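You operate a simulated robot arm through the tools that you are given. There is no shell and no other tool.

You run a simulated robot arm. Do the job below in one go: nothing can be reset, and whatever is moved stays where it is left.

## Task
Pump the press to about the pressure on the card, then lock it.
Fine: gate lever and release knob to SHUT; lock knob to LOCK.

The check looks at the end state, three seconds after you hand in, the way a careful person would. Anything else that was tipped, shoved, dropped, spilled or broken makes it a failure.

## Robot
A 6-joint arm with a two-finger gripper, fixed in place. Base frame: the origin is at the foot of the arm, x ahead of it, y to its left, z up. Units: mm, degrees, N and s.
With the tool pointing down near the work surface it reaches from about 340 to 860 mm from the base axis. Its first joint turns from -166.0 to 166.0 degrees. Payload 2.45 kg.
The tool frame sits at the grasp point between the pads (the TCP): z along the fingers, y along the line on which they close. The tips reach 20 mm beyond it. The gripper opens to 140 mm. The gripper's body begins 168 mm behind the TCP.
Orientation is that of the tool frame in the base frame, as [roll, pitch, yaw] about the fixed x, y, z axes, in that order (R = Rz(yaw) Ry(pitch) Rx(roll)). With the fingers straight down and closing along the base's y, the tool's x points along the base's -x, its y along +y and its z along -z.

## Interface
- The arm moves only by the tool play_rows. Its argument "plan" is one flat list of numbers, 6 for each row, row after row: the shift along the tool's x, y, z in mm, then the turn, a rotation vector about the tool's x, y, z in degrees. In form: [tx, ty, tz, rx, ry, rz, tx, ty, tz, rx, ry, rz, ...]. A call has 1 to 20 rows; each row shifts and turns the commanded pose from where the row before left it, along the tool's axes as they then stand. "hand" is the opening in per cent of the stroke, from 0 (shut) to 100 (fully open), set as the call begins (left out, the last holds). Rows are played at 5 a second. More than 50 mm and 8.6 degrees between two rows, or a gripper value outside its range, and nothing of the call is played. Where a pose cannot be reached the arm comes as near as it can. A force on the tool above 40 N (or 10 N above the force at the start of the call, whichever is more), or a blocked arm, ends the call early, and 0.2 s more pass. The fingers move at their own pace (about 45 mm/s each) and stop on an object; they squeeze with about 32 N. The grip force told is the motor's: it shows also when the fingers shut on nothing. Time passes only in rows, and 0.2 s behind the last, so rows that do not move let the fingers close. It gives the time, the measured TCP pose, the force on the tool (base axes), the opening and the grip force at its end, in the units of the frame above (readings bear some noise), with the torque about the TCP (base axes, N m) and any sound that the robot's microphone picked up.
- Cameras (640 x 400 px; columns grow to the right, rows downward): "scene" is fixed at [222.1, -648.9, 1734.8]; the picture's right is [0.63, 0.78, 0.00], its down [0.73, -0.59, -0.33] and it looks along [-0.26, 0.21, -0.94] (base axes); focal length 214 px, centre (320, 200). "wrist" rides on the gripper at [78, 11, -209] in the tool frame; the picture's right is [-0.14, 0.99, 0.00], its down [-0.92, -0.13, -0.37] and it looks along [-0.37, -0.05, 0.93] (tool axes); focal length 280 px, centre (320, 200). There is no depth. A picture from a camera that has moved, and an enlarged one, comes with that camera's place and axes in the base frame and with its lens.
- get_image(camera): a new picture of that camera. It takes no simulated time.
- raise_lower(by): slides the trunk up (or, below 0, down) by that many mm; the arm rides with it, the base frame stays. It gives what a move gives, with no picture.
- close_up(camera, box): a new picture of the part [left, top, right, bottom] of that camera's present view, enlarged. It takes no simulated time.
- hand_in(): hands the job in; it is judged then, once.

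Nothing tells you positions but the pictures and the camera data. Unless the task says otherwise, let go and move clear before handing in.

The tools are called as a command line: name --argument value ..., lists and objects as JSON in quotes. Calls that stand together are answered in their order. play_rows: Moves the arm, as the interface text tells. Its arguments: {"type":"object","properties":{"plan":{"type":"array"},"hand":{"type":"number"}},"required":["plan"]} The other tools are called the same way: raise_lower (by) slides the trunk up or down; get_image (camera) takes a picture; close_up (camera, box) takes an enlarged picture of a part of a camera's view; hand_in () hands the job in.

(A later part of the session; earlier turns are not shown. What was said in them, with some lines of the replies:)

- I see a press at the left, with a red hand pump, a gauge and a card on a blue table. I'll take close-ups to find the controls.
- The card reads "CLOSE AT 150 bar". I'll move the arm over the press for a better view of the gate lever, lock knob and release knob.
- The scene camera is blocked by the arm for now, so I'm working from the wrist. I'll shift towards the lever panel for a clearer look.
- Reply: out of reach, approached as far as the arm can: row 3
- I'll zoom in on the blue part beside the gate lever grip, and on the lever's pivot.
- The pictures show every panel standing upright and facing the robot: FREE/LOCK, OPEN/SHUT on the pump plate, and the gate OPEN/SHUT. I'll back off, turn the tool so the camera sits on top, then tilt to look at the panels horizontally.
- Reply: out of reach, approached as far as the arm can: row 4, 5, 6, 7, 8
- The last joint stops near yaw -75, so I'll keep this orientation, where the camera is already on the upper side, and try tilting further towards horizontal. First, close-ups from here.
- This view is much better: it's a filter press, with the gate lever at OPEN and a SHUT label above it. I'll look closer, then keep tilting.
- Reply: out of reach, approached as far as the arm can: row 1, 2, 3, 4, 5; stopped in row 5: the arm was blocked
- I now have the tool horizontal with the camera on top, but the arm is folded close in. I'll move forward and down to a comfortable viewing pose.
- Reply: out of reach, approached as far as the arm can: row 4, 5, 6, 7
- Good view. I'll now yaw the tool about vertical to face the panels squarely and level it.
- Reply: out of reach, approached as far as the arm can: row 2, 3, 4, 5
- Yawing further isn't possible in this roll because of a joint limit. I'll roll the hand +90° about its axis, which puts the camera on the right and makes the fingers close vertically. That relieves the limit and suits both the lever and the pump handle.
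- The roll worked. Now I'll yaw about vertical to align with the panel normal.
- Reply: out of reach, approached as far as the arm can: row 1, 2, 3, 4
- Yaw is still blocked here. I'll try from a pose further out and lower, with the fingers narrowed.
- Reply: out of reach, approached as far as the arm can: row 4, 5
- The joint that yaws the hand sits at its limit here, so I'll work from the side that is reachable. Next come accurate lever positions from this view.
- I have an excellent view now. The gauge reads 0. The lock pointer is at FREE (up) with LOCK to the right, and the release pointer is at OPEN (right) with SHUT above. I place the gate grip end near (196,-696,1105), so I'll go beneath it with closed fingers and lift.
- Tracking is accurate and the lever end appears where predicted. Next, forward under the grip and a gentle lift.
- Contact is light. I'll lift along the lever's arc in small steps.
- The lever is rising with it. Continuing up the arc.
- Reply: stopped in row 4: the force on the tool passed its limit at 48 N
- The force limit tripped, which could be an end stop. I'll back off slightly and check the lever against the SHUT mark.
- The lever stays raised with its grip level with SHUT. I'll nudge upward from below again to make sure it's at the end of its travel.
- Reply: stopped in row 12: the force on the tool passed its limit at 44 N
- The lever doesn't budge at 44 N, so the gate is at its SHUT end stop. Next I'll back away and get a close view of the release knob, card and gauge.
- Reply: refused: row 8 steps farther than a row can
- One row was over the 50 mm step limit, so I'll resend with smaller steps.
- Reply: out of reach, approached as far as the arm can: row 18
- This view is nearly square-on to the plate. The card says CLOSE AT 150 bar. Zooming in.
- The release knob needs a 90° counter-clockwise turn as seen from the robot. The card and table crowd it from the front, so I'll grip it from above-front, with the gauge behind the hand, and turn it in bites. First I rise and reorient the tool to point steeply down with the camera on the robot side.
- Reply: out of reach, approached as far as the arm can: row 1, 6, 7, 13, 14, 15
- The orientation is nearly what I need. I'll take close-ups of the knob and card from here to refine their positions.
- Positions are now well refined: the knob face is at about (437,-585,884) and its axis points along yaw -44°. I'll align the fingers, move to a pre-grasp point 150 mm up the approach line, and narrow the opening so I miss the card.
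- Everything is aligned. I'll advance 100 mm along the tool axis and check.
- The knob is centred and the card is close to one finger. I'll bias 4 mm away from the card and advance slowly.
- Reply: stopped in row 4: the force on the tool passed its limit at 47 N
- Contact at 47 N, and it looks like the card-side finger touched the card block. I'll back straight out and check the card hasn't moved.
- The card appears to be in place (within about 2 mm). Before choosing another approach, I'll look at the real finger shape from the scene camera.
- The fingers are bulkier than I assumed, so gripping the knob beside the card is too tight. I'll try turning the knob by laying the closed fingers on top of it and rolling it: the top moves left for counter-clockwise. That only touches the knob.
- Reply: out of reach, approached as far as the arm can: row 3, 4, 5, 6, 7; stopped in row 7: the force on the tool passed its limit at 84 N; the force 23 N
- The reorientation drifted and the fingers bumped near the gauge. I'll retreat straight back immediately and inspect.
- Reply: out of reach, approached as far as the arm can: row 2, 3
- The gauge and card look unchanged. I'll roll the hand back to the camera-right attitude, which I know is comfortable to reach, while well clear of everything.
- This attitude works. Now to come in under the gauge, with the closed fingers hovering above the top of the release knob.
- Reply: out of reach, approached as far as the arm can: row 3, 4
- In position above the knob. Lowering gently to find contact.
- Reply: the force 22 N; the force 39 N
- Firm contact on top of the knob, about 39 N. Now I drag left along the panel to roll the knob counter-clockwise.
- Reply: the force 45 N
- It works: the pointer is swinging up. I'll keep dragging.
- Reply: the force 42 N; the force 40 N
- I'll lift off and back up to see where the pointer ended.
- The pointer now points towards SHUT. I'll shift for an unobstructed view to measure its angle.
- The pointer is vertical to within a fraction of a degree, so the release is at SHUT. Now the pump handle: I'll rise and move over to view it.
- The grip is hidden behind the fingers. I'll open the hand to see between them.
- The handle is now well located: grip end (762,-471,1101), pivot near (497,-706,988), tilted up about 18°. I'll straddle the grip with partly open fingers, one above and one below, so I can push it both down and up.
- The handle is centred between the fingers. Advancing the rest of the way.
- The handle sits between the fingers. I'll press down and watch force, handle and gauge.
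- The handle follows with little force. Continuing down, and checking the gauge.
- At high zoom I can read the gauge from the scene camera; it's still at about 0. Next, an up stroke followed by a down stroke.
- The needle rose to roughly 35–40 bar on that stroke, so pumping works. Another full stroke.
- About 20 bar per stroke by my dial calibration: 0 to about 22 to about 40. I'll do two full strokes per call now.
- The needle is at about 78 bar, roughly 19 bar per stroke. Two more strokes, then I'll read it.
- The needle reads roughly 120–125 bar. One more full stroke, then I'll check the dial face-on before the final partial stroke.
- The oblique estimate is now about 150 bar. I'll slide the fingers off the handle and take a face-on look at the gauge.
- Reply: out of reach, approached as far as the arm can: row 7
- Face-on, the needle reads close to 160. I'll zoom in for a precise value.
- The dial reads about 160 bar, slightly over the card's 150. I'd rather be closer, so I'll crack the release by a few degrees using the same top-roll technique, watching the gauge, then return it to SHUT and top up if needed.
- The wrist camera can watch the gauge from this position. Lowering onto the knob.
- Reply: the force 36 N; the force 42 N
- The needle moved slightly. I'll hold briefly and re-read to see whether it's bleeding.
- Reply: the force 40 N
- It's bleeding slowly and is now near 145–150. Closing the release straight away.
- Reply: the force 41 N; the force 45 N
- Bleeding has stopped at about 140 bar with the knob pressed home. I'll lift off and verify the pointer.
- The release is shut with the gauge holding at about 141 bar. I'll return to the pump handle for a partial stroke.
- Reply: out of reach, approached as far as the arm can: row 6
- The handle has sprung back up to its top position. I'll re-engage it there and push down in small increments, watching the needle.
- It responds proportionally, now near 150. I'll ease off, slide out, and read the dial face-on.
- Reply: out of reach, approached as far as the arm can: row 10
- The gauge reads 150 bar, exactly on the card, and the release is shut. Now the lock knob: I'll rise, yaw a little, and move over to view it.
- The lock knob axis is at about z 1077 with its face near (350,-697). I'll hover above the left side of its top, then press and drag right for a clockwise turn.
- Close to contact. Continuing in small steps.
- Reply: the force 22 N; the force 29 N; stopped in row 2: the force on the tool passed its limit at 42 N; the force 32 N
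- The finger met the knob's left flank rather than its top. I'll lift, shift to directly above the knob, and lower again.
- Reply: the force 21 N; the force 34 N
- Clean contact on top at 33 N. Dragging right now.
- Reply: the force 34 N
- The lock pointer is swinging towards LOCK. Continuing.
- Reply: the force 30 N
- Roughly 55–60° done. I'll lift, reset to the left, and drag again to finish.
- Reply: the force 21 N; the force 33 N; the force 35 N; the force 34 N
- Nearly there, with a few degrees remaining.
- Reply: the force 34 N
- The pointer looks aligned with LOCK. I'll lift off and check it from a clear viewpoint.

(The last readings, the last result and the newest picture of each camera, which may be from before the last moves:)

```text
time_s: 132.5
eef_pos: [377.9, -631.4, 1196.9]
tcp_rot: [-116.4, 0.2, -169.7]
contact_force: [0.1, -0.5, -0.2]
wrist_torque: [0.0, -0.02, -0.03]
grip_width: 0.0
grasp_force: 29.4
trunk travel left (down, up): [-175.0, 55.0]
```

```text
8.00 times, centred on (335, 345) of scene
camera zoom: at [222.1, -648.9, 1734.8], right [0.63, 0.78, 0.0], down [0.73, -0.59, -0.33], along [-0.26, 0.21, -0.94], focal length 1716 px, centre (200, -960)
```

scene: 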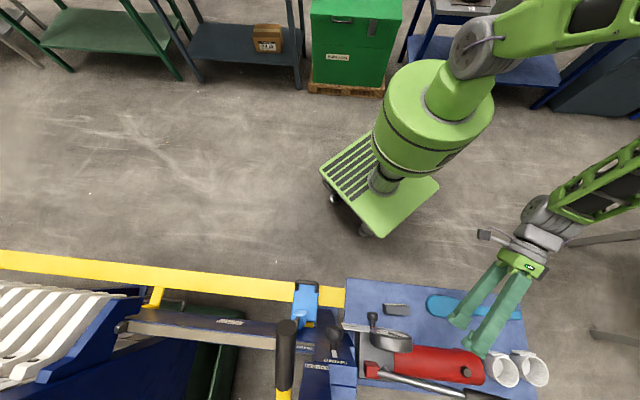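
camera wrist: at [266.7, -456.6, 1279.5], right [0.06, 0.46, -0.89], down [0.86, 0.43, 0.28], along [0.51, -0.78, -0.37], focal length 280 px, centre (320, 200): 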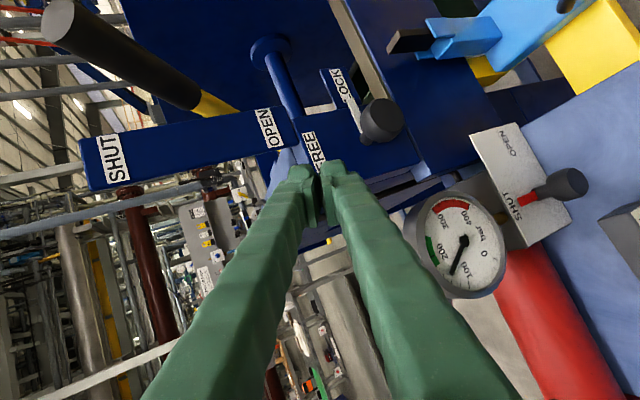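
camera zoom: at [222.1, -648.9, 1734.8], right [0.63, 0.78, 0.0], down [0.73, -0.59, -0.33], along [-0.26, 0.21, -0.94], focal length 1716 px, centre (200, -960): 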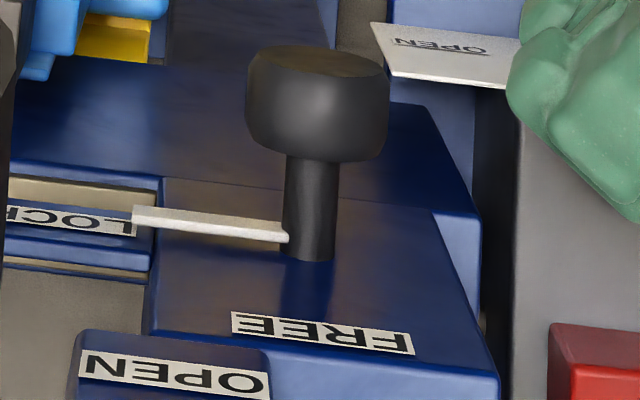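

LOCK is aligned with its label, parallel to the panel markings. Final checks: gauge, release pointer, gate lever and the table objects.

close_up --camera "wrist" --box '[400, 110, 600, 310]'

play_rows --plan '[0, -30, -30, 0, 0, 0, 0, -30, -30, 0, 0, 0, -20, -20, -30, 0, 0, 0, -20, -20, -30, 0, 0, 0, 0, 0, 0, 0, 0, 0]'

get_image --camera "scene"

get_image --camera "wrist"

close_up --camera "scene" --box '[280, 260, 560, 400]'

```text
2.00 times, centred on (500, 210) of wrist
camera zoom: at [266.7, -456.6, 1279.5], right [0.06, 0.46, -0.89], down [0.86, 0.43, 0.28], along [0.51, -0.78, -0.37], focal length 561 px, centre (-40, 180)
```

zoom: 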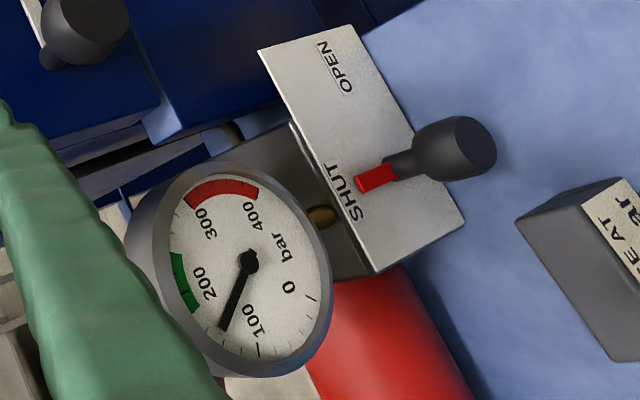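

```text
time_s: 133.7
eef_pos: [404.8, -563.3, 1339.0]
tcp_rot: [-116.5, 0.1, -169.7]
contact_force: [0.1, -0.1, -0.4]
wrist_torque: [-0.02, 0.01, 0.02]
grip_width: 0.0
grasp_force: 28.8
trunk travel left (down, up): [-175.0, 55.0]
```

```text
taken
```

scene: 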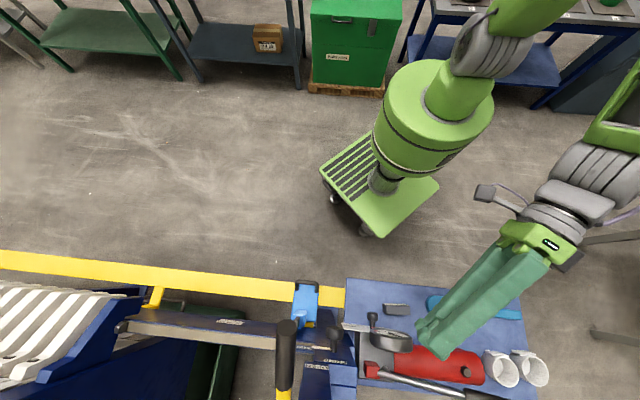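

```text
taken
camera wrist: at [293.9, -389.0, 1421.7], right [0.06, 0.46, -0.89], down [0.86, 0.43, 0.28], along [0.51, -0.78, -0.37], focal length 280 px, centre (320, 200)
```

wrist: 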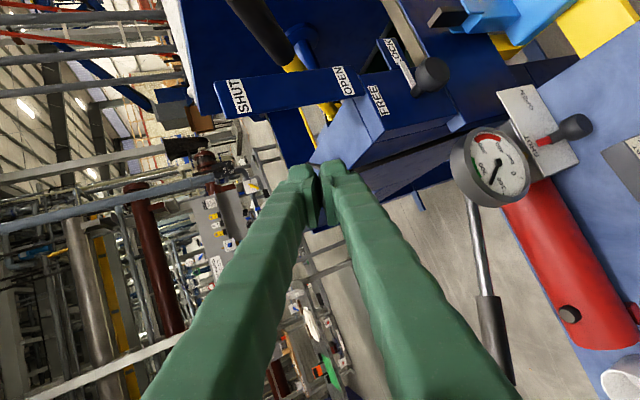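

```text
2.29 times, centred on (420, 330) of scene
camera zoom: at [222.1, -648.9, 1734.8], right [0.63, 0.78, 0.0], down [0.73, -0.59, -0.33], along [-0.26, 0.21, -0.94], focal length 490 px, centre (91, -97)
```

zoom: 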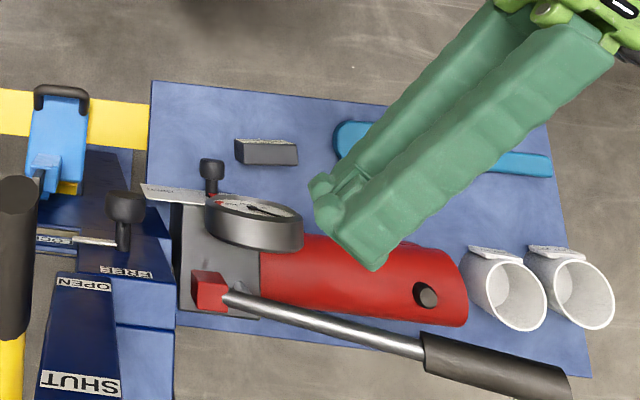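

close_up --camera "wrist" --box '[440, 110, 560, 220]'

close_up --camera "scene" --box '[370, 320, 412, 346]'

```text
3.64 times, centred on (500, 165) of wrist
camera zoom: at [293.9, -389.0, 1421.7], right [0.06, 0.46, -0.89], down [0.86, 0.43, 0.28], along [0.51, -0.78, -0.37], focal length 1020 px, centre (-334, 327)
```

zoom: 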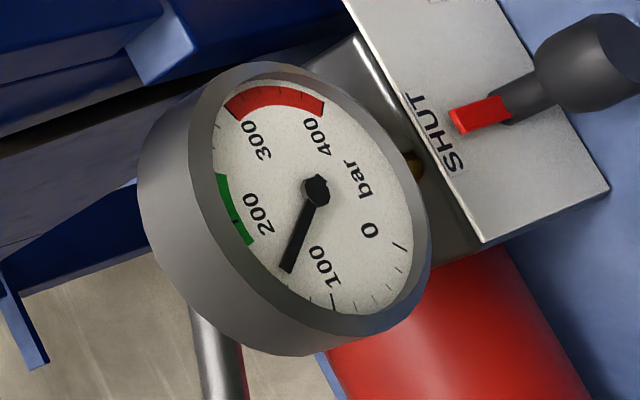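

```text
15.24 times, centred on (391, 333) of scene
camera zoom: at [222.1, -648.9, 1734.8], right [0.63, 0.78, 0.0], down [0.73, -0.59, -0.33], along [-0.26, 0.21, -0.94], focal length 3268 px, centre (-762, -1827)
```

zoom: 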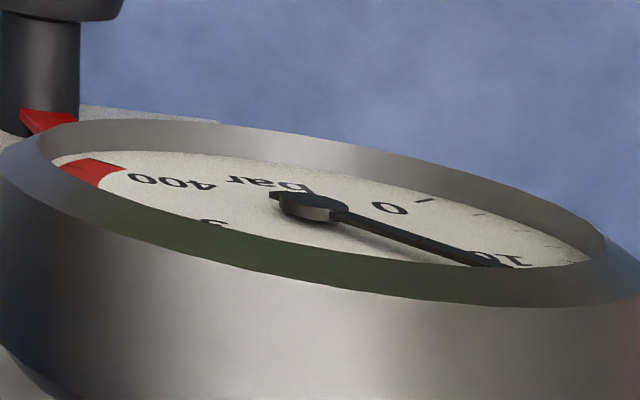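

The gauge still holds at 150 bar. The gate lever is against its SHUT stop, the release points to SHUT and the lock points to LOCK. Everything else looks in place, except the card, which my finger brushed early on and may sit 2–3 mm off. The arm is clear, so I'm handing in.

hand_in

```text
The job is handed in.
```

I pumped the press to the 150 bar on the card, set the controls as the task asks and handed the job in. I haven't seen the check's verdict.

- **Pressure:** the gauge read 150 bar face-on and still looked the same just before hand-in. I first overshot to about 160 bar, bled it to about 141 through the release, then pumped back up.
- **Gate lever:** raised to its stop at SHUT; it did not move further under about 44 N.
- **Release knob:** pointing at SHUT, within a couple of degrees, and the pressure is holding.
- **Lock knob:** turned to LOCK, with the pointer parallel to the label.
- **Pump handle:** it sprang back to its starting position by itself.

Two unintended contacts could count against the job:

- **Card:** a finger pressed against the card block and may have moved it 2–3 mm; in the overhead picture it sits within a pixel of where it started.
- **Gauge:** the fingers bumped it at about 84 N while I was turning the tool. It hasn't visibly moved, and the needle still worked normally afterwards.

The rest of the table looks as it did at the start, and the arm was clear when I handed in.
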